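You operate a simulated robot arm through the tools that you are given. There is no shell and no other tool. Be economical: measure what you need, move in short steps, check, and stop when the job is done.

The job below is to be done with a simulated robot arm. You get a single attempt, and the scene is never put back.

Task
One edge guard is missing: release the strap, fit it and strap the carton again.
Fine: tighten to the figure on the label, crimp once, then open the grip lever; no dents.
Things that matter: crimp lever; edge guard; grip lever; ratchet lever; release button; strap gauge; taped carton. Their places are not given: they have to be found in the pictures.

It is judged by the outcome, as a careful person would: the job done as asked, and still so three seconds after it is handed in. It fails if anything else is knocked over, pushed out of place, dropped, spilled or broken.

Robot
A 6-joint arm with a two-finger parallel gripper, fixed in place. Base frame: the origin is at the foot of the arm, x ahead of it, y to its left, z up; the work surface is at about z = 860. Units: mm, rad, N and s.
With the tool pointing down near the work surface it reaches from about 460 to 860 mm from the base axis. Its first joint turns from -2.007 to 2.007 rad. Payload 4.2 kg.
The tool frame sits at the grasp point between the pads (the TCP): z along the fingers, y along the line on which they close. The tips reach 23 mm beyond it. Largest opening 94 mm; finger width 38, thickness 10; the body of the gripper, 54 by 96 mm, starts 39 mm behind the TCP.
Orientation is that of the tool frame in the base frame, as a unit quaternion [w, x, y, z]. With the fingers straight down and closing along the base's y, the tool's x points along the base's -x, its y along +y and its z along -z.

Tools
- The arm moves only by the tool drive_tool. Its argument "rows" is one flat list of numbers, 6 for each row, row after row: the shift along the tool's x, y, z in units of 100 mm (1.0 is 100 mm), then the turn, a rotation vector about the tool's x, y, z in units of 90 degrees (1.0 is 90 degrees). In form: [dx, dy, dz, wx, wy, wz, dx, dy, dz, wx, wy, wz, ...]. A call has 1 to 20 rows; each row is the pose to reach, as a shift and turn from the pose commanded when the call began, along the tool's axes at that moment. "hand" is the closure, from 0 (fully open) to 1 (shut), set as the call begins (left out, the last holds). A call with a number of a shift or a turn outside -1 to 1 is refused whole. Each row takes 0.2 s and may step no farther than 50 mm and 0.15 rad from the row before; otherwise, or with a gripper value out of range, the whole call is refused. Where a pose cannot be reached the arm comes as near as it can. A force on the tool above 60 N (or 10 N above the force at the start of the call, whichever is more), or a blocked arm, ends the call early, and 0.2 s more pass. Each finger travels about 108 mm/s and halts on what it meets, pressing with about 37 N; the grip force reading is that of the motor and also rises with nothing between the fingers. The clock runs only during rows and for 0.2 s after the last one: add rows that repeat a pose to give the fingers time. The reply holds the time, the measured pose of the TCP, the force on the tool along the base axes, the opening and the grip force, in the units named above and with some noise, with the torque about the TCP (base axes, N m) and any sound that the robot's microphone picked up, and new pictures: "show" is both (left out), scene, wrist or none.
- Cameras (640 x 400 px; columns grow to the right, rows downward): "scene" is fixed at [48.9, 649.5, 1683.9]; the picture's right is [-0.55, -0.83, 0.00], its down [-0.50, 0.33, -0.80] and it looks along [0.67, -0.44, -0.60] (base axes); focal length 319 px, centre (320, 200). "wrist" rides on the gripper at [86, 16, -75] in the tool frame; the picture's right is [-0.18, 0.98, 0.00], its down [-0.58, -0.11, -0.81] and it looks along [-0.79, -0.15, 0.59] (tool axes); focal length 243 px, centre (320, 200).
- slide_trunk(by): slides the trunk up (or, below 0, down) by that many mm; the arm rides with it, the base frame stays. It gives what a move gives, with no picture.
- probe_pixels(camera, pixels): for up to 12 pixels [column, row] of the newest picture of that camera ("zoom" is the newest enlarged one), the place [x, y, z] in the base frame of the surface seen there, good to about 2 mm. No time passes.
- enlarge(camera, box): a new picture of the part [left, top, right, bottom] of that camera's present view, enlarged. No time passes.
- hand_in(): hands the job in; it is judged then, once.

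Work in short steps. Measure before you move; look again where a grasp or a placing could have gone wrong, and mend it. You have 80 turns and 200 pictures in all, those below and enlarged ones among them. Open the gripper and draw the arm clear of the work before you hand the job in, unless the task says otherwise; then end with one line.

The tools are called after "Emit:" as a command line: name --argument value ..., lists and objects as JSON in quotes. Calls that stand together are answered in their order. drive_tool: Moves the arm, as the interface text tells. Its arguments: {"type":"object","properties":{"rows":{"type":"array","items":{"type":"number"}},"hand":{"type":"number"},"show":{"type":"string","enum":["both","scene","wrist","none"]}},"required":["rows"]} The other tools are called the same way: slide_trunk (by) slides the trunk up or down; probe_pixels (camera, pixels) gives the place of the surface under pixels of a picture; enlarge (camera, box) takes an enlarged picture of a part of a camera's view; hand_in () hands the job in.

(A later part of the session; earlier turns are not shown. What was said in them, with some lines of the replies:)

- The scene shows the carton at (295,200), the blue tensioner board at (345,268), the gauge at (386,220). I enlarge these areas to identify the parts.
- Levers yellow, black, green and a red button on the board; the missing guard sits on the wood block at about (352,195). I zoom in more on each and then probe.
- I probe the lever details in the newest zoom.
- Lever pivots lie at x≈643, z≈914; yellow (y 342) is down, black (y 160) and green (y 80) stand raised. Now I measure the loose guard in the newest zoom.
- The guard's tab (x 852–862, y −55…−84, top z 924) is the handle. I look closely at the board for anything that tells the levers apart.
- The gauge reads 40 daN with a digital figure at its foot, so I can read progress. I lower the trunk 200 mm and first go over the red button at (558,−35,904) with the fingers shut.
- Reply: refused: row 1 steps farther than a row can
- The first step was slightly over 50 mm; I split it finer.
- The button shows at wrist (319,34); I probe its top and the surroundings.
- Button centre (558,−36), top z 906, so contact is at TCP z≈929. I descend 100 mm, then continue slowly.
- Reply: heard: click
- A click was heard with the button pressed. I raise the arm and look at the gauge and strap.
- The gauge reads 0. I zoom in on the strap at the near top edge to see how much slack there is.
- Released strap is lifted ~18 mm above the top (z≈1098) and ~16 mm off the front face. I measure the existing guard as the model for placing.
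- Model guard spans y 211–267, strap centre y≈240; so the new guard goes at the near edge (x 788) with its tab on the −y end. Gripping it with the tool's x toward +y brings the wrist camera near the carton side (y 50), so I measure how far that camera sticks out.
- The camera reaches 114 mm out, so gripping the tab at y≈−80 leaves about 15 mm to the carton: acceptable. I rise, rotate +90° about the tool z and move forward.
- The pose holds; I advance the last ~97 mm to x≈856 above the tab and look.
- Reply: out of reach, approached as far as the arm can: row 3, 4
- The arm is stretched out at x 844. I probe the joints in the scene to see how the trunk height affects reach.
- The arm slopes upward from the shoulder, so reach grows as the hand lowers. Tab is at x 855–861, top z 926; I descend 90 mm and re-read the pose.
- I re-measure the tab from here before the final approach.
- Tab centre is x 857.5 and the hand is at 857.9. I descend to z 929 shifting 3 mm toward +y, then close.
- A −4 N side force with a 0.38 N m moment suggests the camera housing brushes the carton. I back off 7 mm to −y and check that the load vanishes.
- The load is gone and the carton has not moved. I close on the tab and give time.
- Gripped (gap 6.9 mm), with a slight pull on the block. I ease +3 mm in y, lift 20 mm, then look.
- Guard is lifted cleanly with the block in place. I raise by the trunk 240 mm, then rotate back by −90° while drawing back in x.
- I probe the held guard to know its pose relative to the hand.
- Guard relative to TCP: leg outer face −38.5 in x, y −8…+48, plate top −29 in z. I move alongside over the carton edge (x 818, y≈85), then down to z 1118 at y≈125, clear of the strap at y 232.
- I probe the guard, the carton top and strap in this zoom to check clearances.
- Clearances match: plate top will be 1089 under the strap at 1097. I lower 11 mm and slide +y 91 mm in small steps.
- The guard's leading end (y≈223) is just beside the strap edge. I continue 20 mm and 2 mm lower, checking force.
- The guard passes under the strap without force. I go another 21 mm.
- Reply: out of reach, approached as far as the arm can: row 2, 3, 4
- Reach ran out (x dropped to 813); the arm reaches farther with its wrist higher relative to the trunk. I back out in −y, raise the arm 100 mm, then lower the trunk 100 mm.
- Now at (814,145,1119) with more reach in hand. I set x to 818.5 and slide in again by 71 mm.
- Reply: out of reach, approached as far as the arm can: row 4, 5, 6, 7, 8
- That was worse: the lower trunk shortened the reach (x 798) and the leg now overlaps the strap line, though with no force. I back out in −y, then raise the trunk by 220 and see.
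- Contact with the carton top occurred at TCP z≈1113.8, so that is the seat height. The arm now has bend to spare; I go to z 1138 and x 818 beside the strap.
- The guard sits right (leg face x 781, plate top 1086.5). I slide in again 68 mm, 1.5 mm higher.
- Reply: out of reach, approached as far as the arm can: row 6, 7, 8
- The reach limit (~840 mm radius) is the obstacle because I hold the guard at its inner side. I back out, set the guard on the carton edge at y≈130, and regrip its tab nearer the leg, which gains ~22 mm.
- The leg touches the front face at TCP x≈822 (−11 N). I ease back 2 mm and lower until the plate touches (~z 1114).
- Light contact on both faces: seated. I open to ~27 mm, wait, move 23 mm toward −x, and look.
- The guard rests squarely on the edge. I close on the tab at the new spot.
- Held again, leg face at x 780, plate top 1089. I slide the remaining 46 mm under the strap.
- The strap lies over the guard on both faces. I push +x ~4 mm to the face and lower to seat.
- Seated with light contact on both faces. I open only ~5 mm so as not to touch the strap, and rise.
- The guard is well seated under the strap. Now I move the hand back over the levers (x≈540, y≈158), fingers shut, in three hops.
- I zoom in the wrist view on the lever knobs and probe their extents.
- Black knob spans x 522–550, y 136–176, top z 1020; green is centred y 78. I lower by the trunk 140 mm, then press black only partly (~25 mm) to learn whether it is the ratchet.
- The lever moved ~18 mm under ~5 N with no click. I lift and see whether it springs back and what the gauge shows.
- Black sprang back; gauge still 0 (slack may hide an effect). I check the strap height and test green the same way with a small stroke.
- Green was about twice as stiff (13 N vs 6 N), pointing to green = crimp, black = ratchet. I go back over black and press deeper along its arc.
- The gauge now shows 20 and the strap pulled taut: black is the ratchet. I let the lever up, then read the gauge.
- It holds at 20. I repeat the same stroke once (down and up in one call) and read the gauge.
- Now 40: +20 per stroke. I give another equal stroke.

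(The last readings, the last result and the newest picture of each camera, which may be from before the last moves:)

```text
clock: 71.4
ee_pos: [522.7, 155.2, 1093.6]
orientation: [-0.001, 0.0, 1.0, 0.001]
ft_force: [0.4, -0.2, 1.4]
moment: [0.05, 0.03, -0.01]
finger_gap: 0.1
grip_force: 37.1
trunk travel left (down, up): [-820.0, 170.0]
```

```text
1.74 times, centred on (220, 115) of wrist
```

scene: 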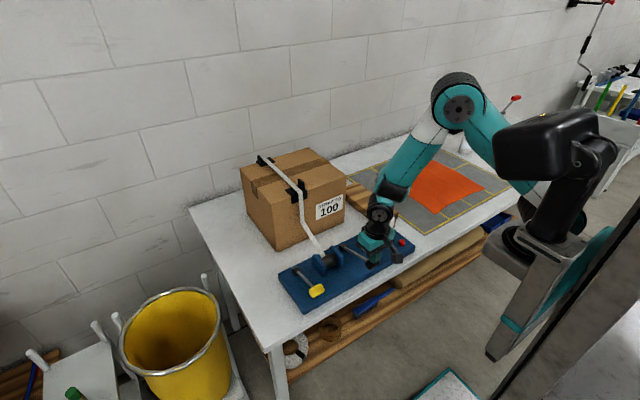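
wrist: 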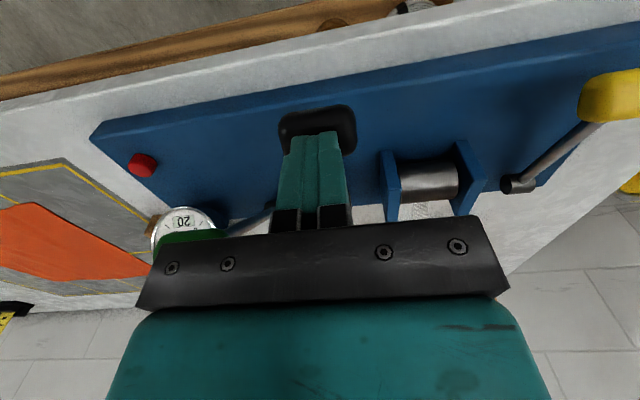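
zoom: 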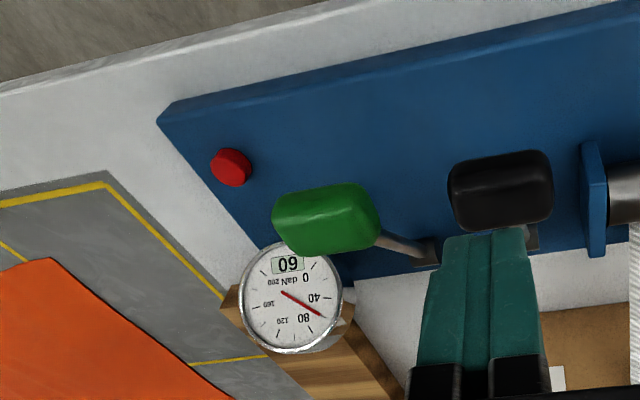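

The gauge shows 60. Next stroke, aiming at 80.

Emit:
drive_tool --rows '[0, 0, 0.3, 0, 0, 0, 0, 0, 0.52, 0, 0, 0, 0.05, 0, 0.66, 0, 0, 0, 0.1, 0, 0.78, 0, 0, 0, 0.16, 0, 0.9, 0, 0, 0, 0.2, 0, 1.0, 0, 0, 0, 0.2, 0, 1.0, 0, 0, 0, 0.2, 0, 0.8, 0, 0, 0, 0.05, 0, 0.5, 0, 0, 0, 0, 0, 0.2, 0, 0, 0, 0, 0, 0, 0, 0, 0, 0, 0, 0, 0, 0, 0]' --show "none"

Emit:
enlarge --camera "wrist" --box '[60, 0, 380, 230]'

```text
clock: 74.0
ee_pos: [525.1, 156.7, 1093.6]
orientation: [-0.001, 0.0, 1.0, 0.001]
ft_force: [-0.4, 0.8, 0.7]
moment: [-0.01, 0.0, 0.01]
finger_gap: 0.0
grip_force: 36.9
trunk travel left (down, up): [-820.0, 170.0]
```

```text
1.74 times, centred on (220, 115) of wrist
```

zoom: 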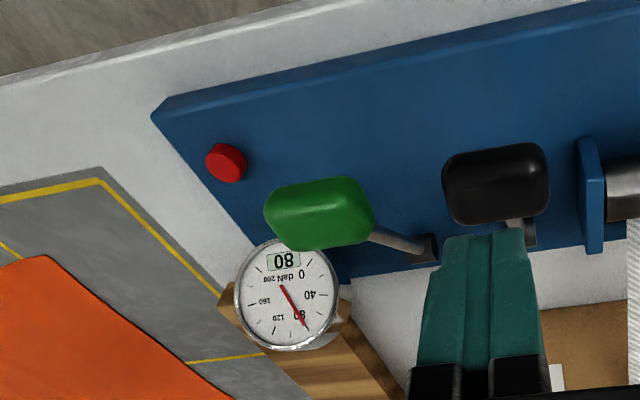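

80 now. One more identical stroke to reach 100.

Emit:
drive_tool --rows '[0, 0, 0.3, 0, 0, 0, 0, 0, 0.52, 0, 0, 0, 0.05, 0, 0.66, 0, 0, 0, 0.1, 0, 0.78, 0, 0, 0, 0.16, 0, 0.9, 0, 0, 0, 0.2, 0, 1.0, 0, 0, 0, 0.2, 0, 1.0, 0, 0, 0, 0.2, 0, 0.8, 0, 0, 0, 0.05, 0, 0.5, 0, 0, 0, 0, 0, 0.2, 0, 0, 0, 0, 0, 0, 0, 0, 0, 0, 0, 0, 0, 0, 0]' --show "none"

Emit:
enlarge --camera "wrist" --box '[60, 0, 380, 230]'

Emit:
enlarge --camera "scene" --box '[250, 145, 346, 215]'

```text
clock: 76.6
ee_pos: [525.3, 156.6, 1097.8]
orientation: [-0.001, 0.0, 1.0, 0.001]
ft_force: [1.1, 0.1, 0.3]
moment: [0.02, 0.01, 0.04]
finger_gap: 0.4
grip_force: 37.3
trunk travel left (down, up): [-820.0, 170.0]
```

```text
1.74 times, centred on (220, 115) of wrist
```

zoom: 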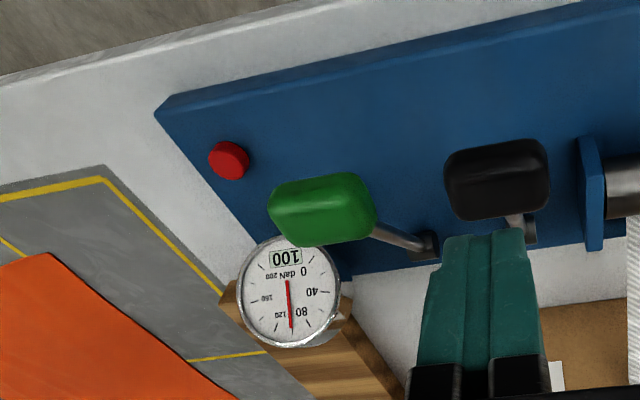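

```text
5.71 times, centred on (298, 180) of scene
```

zoom: 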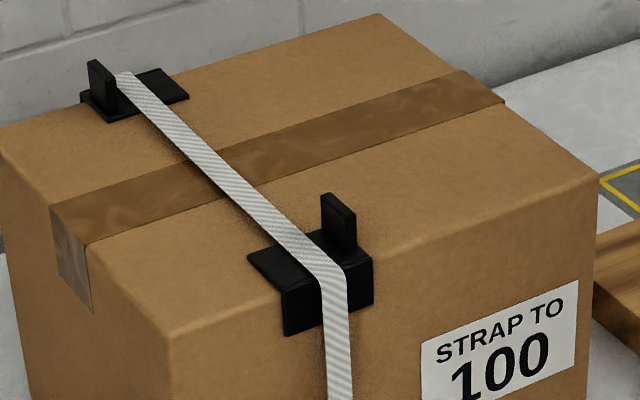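

The gauge reads exactly 100. I go over the green crimp lever (y≈77), then press.

Emit:
drive_tool --rows '[-0.02, -0.4, 0, 0, 0, 0, -0.04, -0.79, 0, 0, 0, 0, -0.04, -0.79, 0.3, 0, 0, 0, -0.04, -0.79, 0.48, 0, 0, 0, -0.04, -0.79, 0.48, 0, 0, 0]' --show "none"

Emit:
drive_tool --rows '[0.05, 0, 0.14, 0, 0, 0, 0.1, 0, 0.24, 0, 0, 0, 0.15, 0, 0.34, 0, 0, 0, 0.2, 0, 0.44, 0, 0, 0, 0.24, 0, 0.53, 0, 0, 0, 0.24, 0, 0.53, 0, 0, 0]'

```text
clock: 77.8
ee_pos: [528.9, 77.9, 1047.2]
orientation: [0.001, 0.0, 1.0, 0.0]
ft_force: [0.1, -0.6, 0.0]
moment: [0.03, 0.01, 0.02]
finger_gap: 0.0
grip_force: 36.9
trunk travel left (down, up): [-820.0, 170.0]
```

```text
clock: 79.2
ee_pos: [504.5, 78.6, 992.8]
orientation: [0.0, 0.001, 1.0, 0.001]
ft_force: [-3.8, -0.1, 10.8]
moment: [-0.02, -0.04, 0.01]
finger_gap: 0.2
grip_force: 37.4
trunk travel left (down, up): [-820.0, 170.0]
```

scene: 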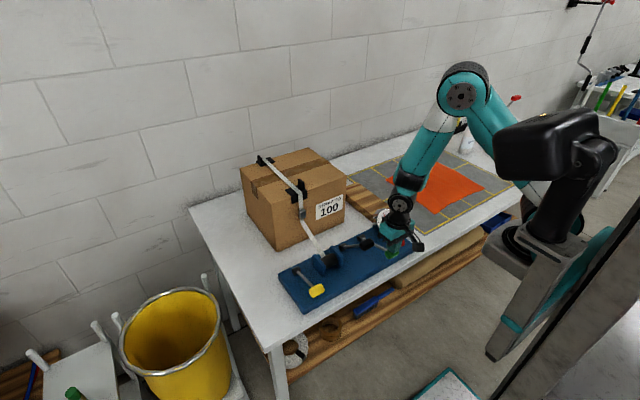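
wrist: 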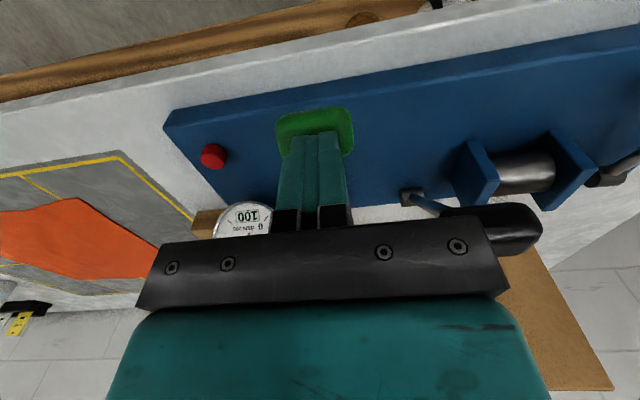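

No click was reported, but something dark seems to show on the strap near (302,211); I zoom in.

Emit:
enlarge --camera "scene" --box '[275, 170, 347, 260]'

```text
4.44 times, centred on (311, 215) of scene
```

zoom: 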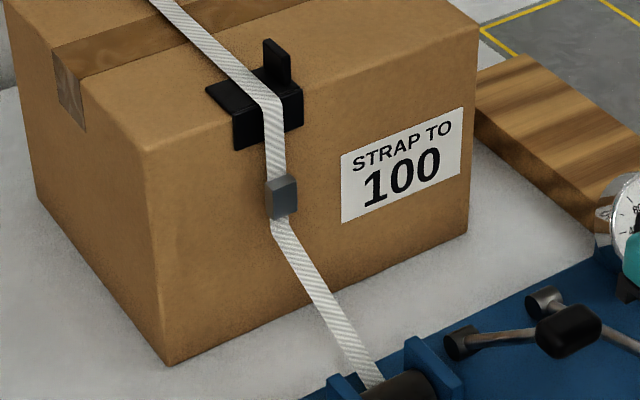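

A metal seal now sits on the strap: crimped once. I let the lever up, rise, and check the gauge, then move toward the yellow lever.

Emit:
drive_tool --rows '[0, 0, -0.2, 0, 0, 0, -0.15, 0, -0.45, 0, 0, 0, -0.2, 0, -0.8, 0, 0, 0, -0.2, 0, -1.0, 0, 0, 0, -0.2, 0, -1.0, 0, 0, 0]' --show "wrist"

Emit:
drive_tool --rows '[0, 0.4, 0, 0, 0, 0, 0, 0.8, 0, 0, 0, 0, 0, 1.0, 0, 0, 0, 0, 0, 1.0, 0, 0, 0, 0]' --hand 0.2 --show "none"

Emit:
drive_tool --rows '[0, 0.4, 0, 0, 0, 0, 0, 0.8, 0, 0, 0, 0, 0, 1.0, 0, 0, 0, 0, 0, 1.0, 0, 0, 0, 0]' --show "wrist"

```text
clock: 80.4
ee_pos: [527.0, 77.9, 1092.2]
orientation: [-0.001, 0.0, 1.0, 0.001]
ft_force: [0.1, 0.4, 0.1]
moment: [-0.02, 0.01, 0.03]
finger_gap: 0.0
grip_force: 36.8
trunk travel left (down, up): [-820.0, 170.0]
```

wrist: 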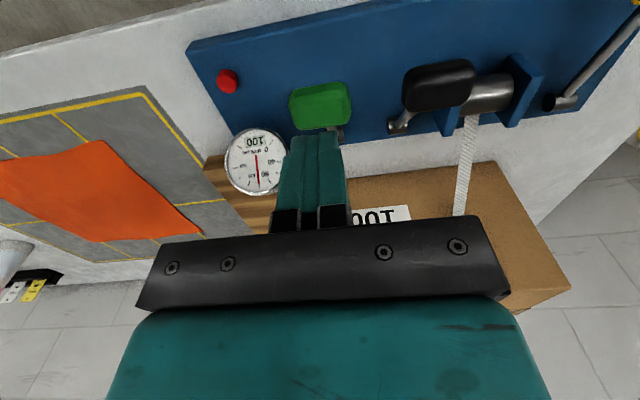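

```text
clock: 81.4
ee_pos: [526.1, 175.2, 1094.6]
orientation: [-0.001, 0.0, 1.0, 0.002]
ft_force: [-0.5, -0.9, -0.5]
moment: [0.0, 0.02, 0.02]
finger_gap: 75.3
grip_force: 0.0
trunk travel left (down, up): [-820.0, 170.0]
```

```text
clock: 82.4
ee_pos: [526.2, 279.9, 1095.2]
orientation: [-0.001, -0.001, 1.0, 0.0]
ft_force: [0.4, 0.7, -0.3]
moment: [-0.06, 0.02, -0.02]
finger_gap: 75.2
grip_force: 0.0
trunk travel left (down, up): [-820.0, 170.0]
```

wrist: 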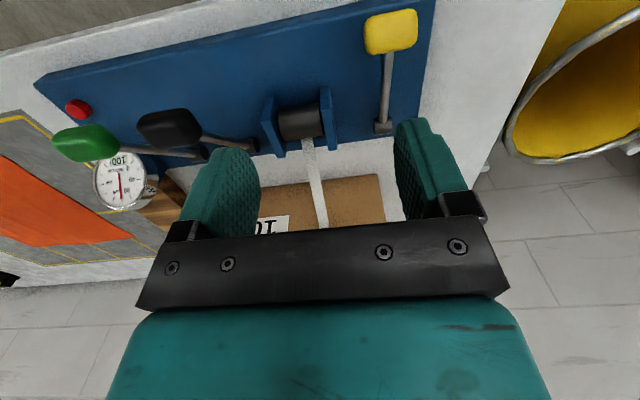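

The gauge still shows 100 and both levers are back up. I measure the yellow knob at wrist (390,32).

Emit:
enlarge --camera "wrist" --box '[320, 0, 480, 140]'

Emit:
probe_pixels --camera "wrist" --pixels '[[392, 14], [390, 30], [390, 48], [368, 32], [416, 28], [366, 50], [386, 80], [384, 120], [372, 92]]'

```text
2.86 times, centred on (400, 70) of wrist
```

zoom: 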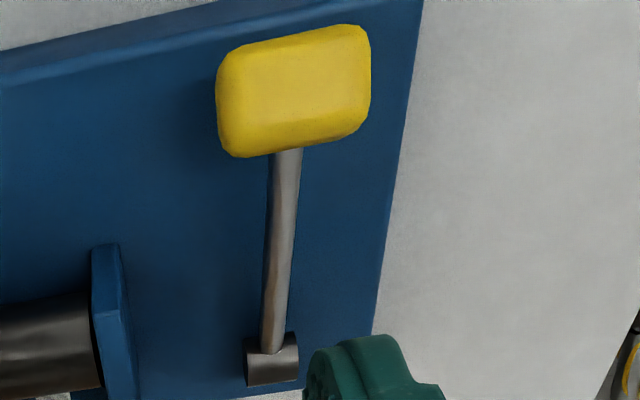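

```text
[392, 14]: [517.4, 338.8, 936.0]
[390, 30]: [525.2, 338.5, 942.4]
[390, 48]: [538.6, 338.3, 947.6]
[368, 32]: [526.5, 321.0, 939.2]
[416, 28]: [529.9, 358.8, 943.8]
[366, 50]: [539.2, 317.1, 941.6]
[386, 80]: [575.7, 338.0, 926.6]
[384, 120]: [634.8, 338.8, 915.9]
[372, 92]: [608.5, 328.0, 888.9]
```

Yellow knob: x 508–545, y 319–361, top z 944, lever down. I straddle it (TCP 526,340,935) with the fingers open 75 mm.

Emit:
drive_tool --rows '[0, 0.3, 0, 0, 0, 0, 0, 0.6, 0, 0, 0, 0, 0, 0.6, 0.4, 0, 0, 0, 0, 0.6, 0.8, 0, 0, 0, 0, 0.6, 1.0, 0, 0, 0, 0, 0.6, 1.0, 0, 0, 0]' --show "none"

Emit:
drive_tool --rows '[0, 0, 0.3, 0, 0, 0, 0, 0, 0.6, 0, 0, 0, 0, 0, 0.6, 0, 0, 0]' --show "both"

```text
clock: 83.8
ee_pos: [526.4, 336.5, 994.2]
orientation: [0.0, 0.0, 1.0, 0.002]
ft_force: [0.0, -0.8, 0.8]
moment: [-0.02, -0.01, -0.05]
finger_gap: 75.0
grip_force: 0.1
trunk travel left (down, up): [-820.0, 170.0]
```

```text
clock: 84.6
ee_pos: [525.8, 338.0, 937.1]
orientation: [-0.001, 0.0, 1.0, 0.0]
ft_force: [1.0, 0.3, 0.4]
moment: [0.01, 0.0, 0.0]
finger_gap: 75.2
grip_force: 0.1
trunk travel left (down, up): [-820.0, 170.0]
```

scene: 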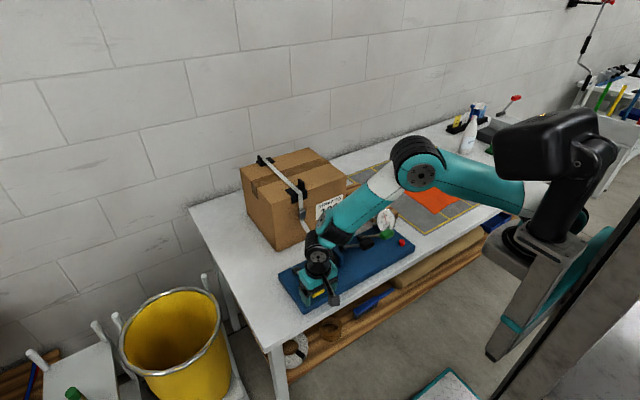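
wrist: 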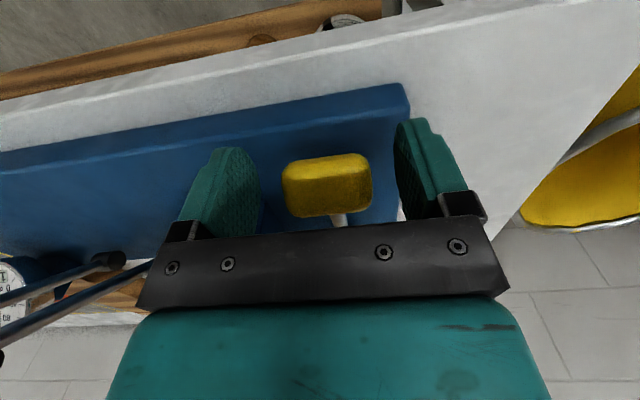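

The knob lies between the fingers. I close on it.

Emit:
drive_tool --rows '[0, 0, 0, 0, 0, 0, 0, 0, 0, 0, 0, 0, 0, 0, 0, 0, 0, 0]' --hand 1 --show "none"

Emit:
drive_tool --rows '[0, 0, -0.1, 0, 0, 0, -0.03, 0, -0.2, 0, 0, 0, -0.07, 0, -0.3, 0, 0, 0, -0.12, 0, -0.4, 0, 0, 0, -0.12, 0, -0.4, 0, 0, 0]' --show "both"

```text
clock: 85.4
ee_pos: [525.7, 339.5, 935.8]
orientation: [0.001, -0.001, 1.0, 0.003]
ft_force: [2.2, 18.9, -2.7]
moment: [-0.1, -0.01, 0.18]
finger_gap: 43.7
grip_force: 44.9
trunk travel left (down, up): [-820.0, 170.0]
```

```text
clock: 86.6
ee_pos: [536.5, 340.1, 974.4]
orientation: [-0.001, -0.001, 1.0, 0.001]
ft_force: [-3.8, 36.0, -10.7]
moment: [0.2, 1.36, -0.26]
finger_gap: 43.9
grip_force: 45.0
trunk travel left (down, up): [-820.0, 170.0]
```

scene: 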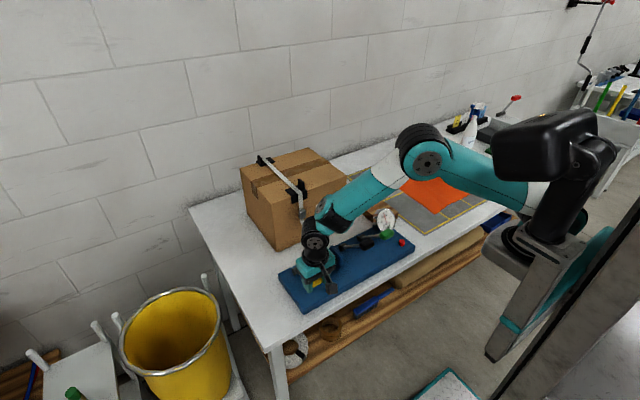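
wrist: 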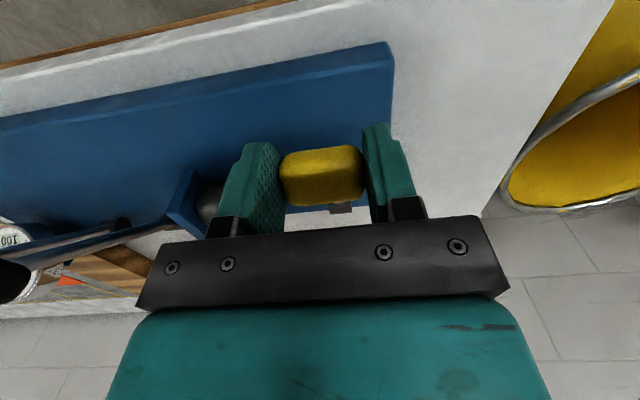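

The lever is rising (≈30°), but with a +36 N side load as the hand is off-centre by a few mm. I ease +4 mm in y, and continue up the arc with a matching tilt.

Emit:
drive_tool --rows '[0, 0.04, 0, 0, 0.06, 0, 0, 0.04, 0, 0, 0.12, 0, -0.08, 0.04, -0.12, 0, 0.18, 0, -0.19, 0.04, -0.25, 0, 0.24, 0, -0.19, 0.04, -0.25, 0, 0.24, 0]' --show "both"

```text
clock: 87.8
ee_pos: [555.0, 340.0, 997.0]
orientation: [-0.189, 0.0, 0.982, -0.002]
ft_force: [-7.3, -2.5, -7.8]
moment: [0.42, 1.45, 0.15]
finger_gap: 44.2
grip_force: 44.9
trunk travel left (down, up): [-820.0, 170.0]
```

scene: 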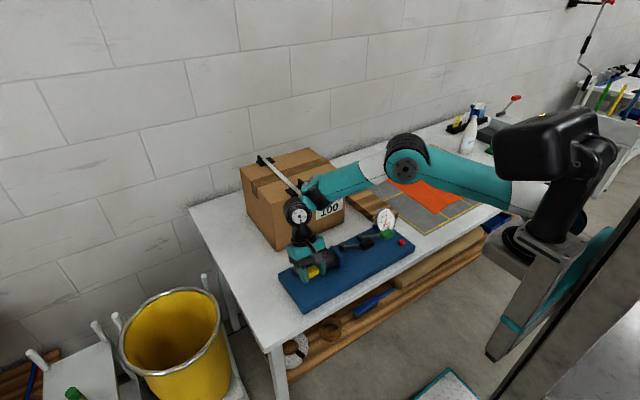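
wrist: 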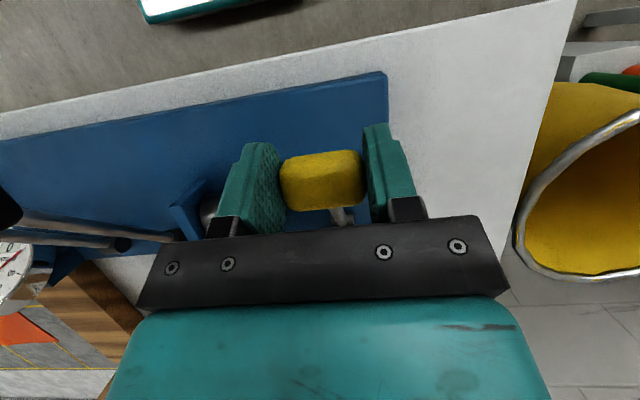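

Side load is gone; lever at ~45°. I read the gauge and check the lever's state.

Emit:
enlarge --camera "wrist" --box '[0, 180, 160, 330]'

Emit:
enlarge --camera "scene" --box '[260, 190, 420, 310]'

```text
2.67 times, centred on (80, 255) of wrist
```

zoom: 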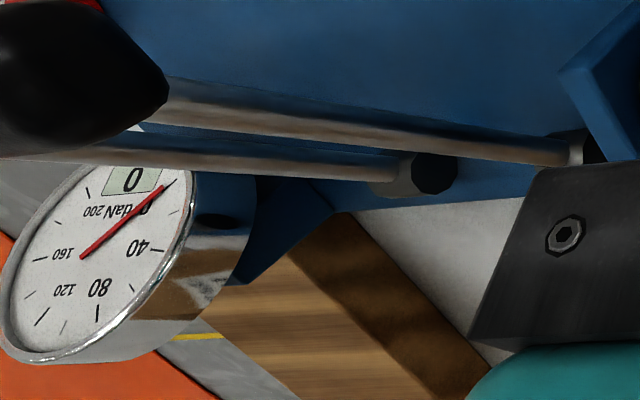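

```text
3.33 times, centred on (340, 250) of scene
```

zoom: 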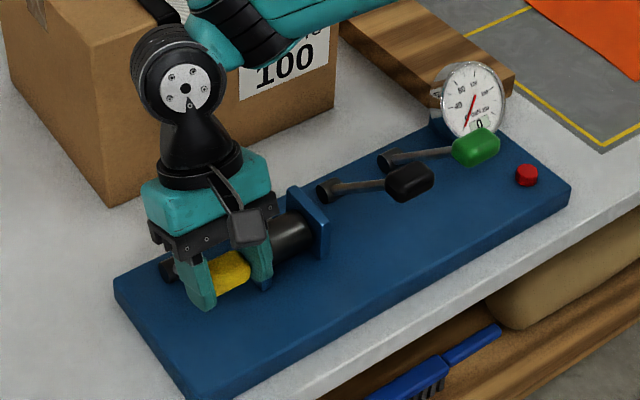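

The gauge dropped to 0 and the strap tail left the drum, so the grip has opened. I nudge 6 mm further up the arc, then open the fingers and back off upward.

Emit:
drive_tool --rows '[-0.0225, 0, -0.052, 0, 0, 0, -0.0225, 0, -0.052, 0, 0, 0]' --show "none"

Emit:
drive_tool --rows '[0, 0, 0, 0, 0, 0, 0, 0, 0, 0, 0, 0, 0, 0, 0, 0, 0, 0]' --hand 0.2 --show "none"

Emit:
drive_tool --rows '[0, 0, -0.3, 0, 0, 0, 0, 0, -0.6, 0, 0, 0, 0, 0, -0.9, 0, 0, 0, 0, 0, -0.9, 0, 0, 0]' --show "both"

```text
clock: 88.4
ee_pos: [558.7, 340.7, 1001.3]
orientation: [-0.19, 0.0, 0.982, -0.002]
ft_force: [-18.3, -13.0, -22.6]
moment: [0.59, 0.46, -0.11]
finger_gap: 43.9
grip_force: 45.1
trunk travel left (down, up): [-820.0, 170.0]
```

```text
clock: 89.2
ee_pos: [560.3, 341.0, 1002.4]
orientation: [-0.187, 0.0, 0.982, 0.001]
ft_force: [-0.2, -0.3, -0.2]
moment: [0.05, -0.04, 0.0]
finger_gap: 75.1
grip_force: 0.0
trunk travel left (down, up): [-820.0, 170.0]
```

```text
clock: 90.2
ee_pos: [587.7, 329.4, 1083.5]
orientation: [-0.186, 0.0, 0.983, 0.0]
ft_force: [0.0, 0.5, -0.1]
moment: [0.0, 0.0, -0.02]
finger_gap: 75.1
grip_force: 0.1
out of reach, approached as far as the arm can: row 3, 4
trunk travel left (down, up): [-820.0, 170.0]
```

scene: 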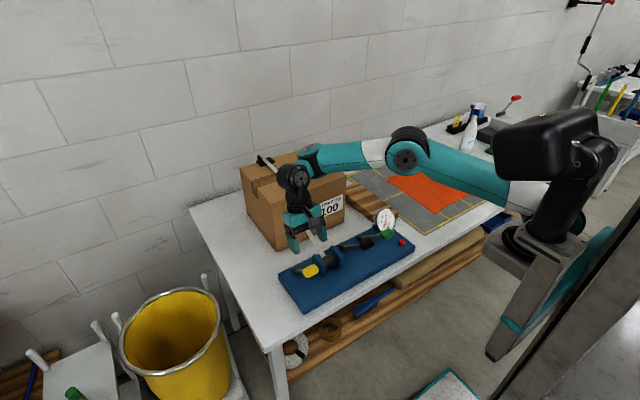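
wrist: 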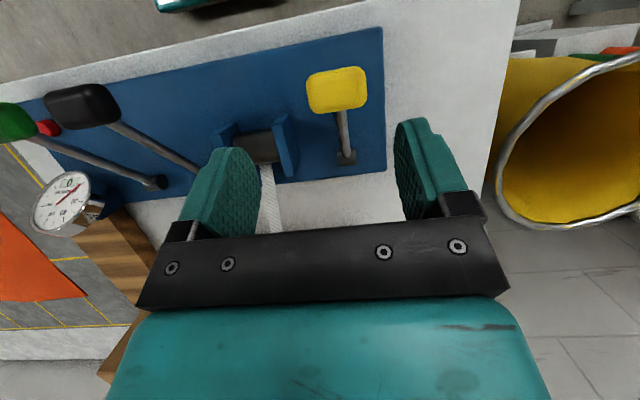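

The yellow lever stays up at its stop. I withdraw in −x and −y while undoing the tilt, keeping away from the carton.

Emit:
drive_tool --rows '[0.2, -0.1, 0.08, 0, 0, 0, 0.4, -0.2, 0.16, 0, 0, 0, 0.45, -0.35, 0.1, 0, -0.08, 0, 0.45, -0.6, 0, 0, -0.16, 0, 0.45, -0.8, -0.1, 0, -0.24, 0, 0.45, -1.0, -0.3, 0, -0.24, 0, 0.45, -1.0, -0.3, 0, -0.24, 0]' --show "none"

Emit:
drive_tool --rows '[0, -0.4, 0, 0, 0, 0, 0, -0.7, -0.2, 0, 0, 0, 0, -1.0, -0.4, 0, 0, 0, 0, -1.0, -0.7, 0, 0, 0, 0, -1.0, -0.7, 0, 0, 0]' --hand 0 --show "both"

Emit:
enlarge --camera "scene" --box '[230, 140, 422, 310]'

```text
clock: 91.8
ee_pos: [557.8, 227.2, 1129.9]
orientation: [0.0, 0.0, 1.0, 0.001]
ft_force: [0.4, -0.3, -0.9]
moment: [0.0, 0.0, 0.01]
finger_gap: 75.2
grip_force: 0.1
trunk travel left (down, up): [-820.0, 170.0]
```

```text
clock: 93.0
ee_pos: [558.5, 128.0, 1200.6]
orientation: [0.0, 0.001, 1.0, 0.001]
ft_force: [-1.0, -0.4, 0.0]
moment: [0.02, 0.03, -0.02]
finger_gap: 93.9
grip_force: 0.0
trunk travel left (down, up): [-820.0, 170.0]
```

scene: 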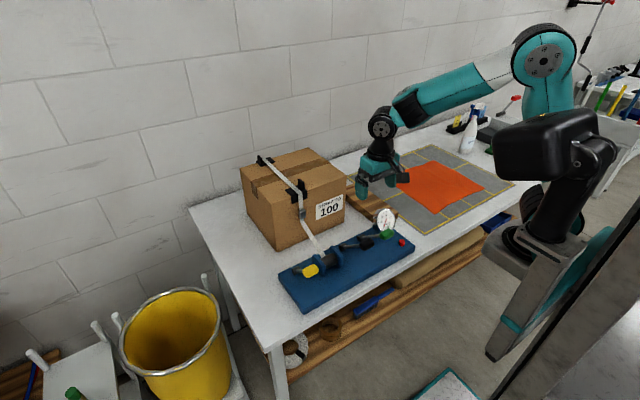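
wrist: 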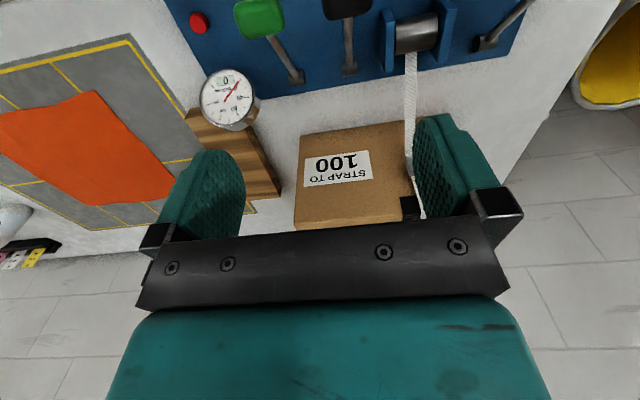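

```text
2.35 times, centred on (326, 225) of scene
```

zoom: 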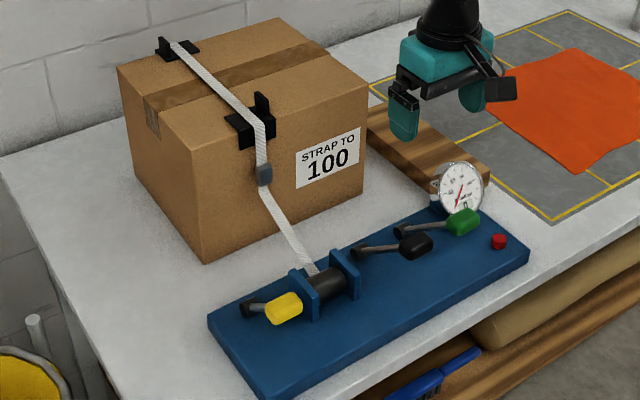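

Guards, strap, seal and raised grip lever all look right, and the arm is clear. One last close look at the carton before handing in.

Emit:
enlarge --camera "scene" --box '[245, 150, 341, 225]'

Emit:
probe_pixels --camera "scene" --pixels '[[345, 178], [272, 202], [281, 246], [280, 174]]'

```text
5.33 times, centred on (293, 188) of scene
```

zoom: 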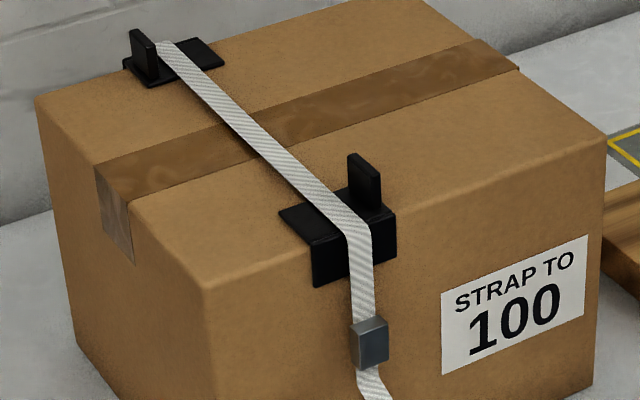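

```text
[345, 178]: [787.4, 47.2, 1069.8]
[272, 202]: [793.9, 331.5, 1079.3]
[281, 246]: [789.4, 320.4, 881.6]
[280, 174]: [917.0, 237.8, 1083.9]
```

The carton hasn't moved and shows no dents. The strap lies taut over both guards with one seal, and the grip lever is open, so I hand in.

Emit:
hand_in

```text
The job is handed in.
```

The job is handed in: I released the strap, fitted the missing edge guard, tightened to 100 on the gauge, crimped once and opened the grip lever; the carton shows no dents and has not moved.
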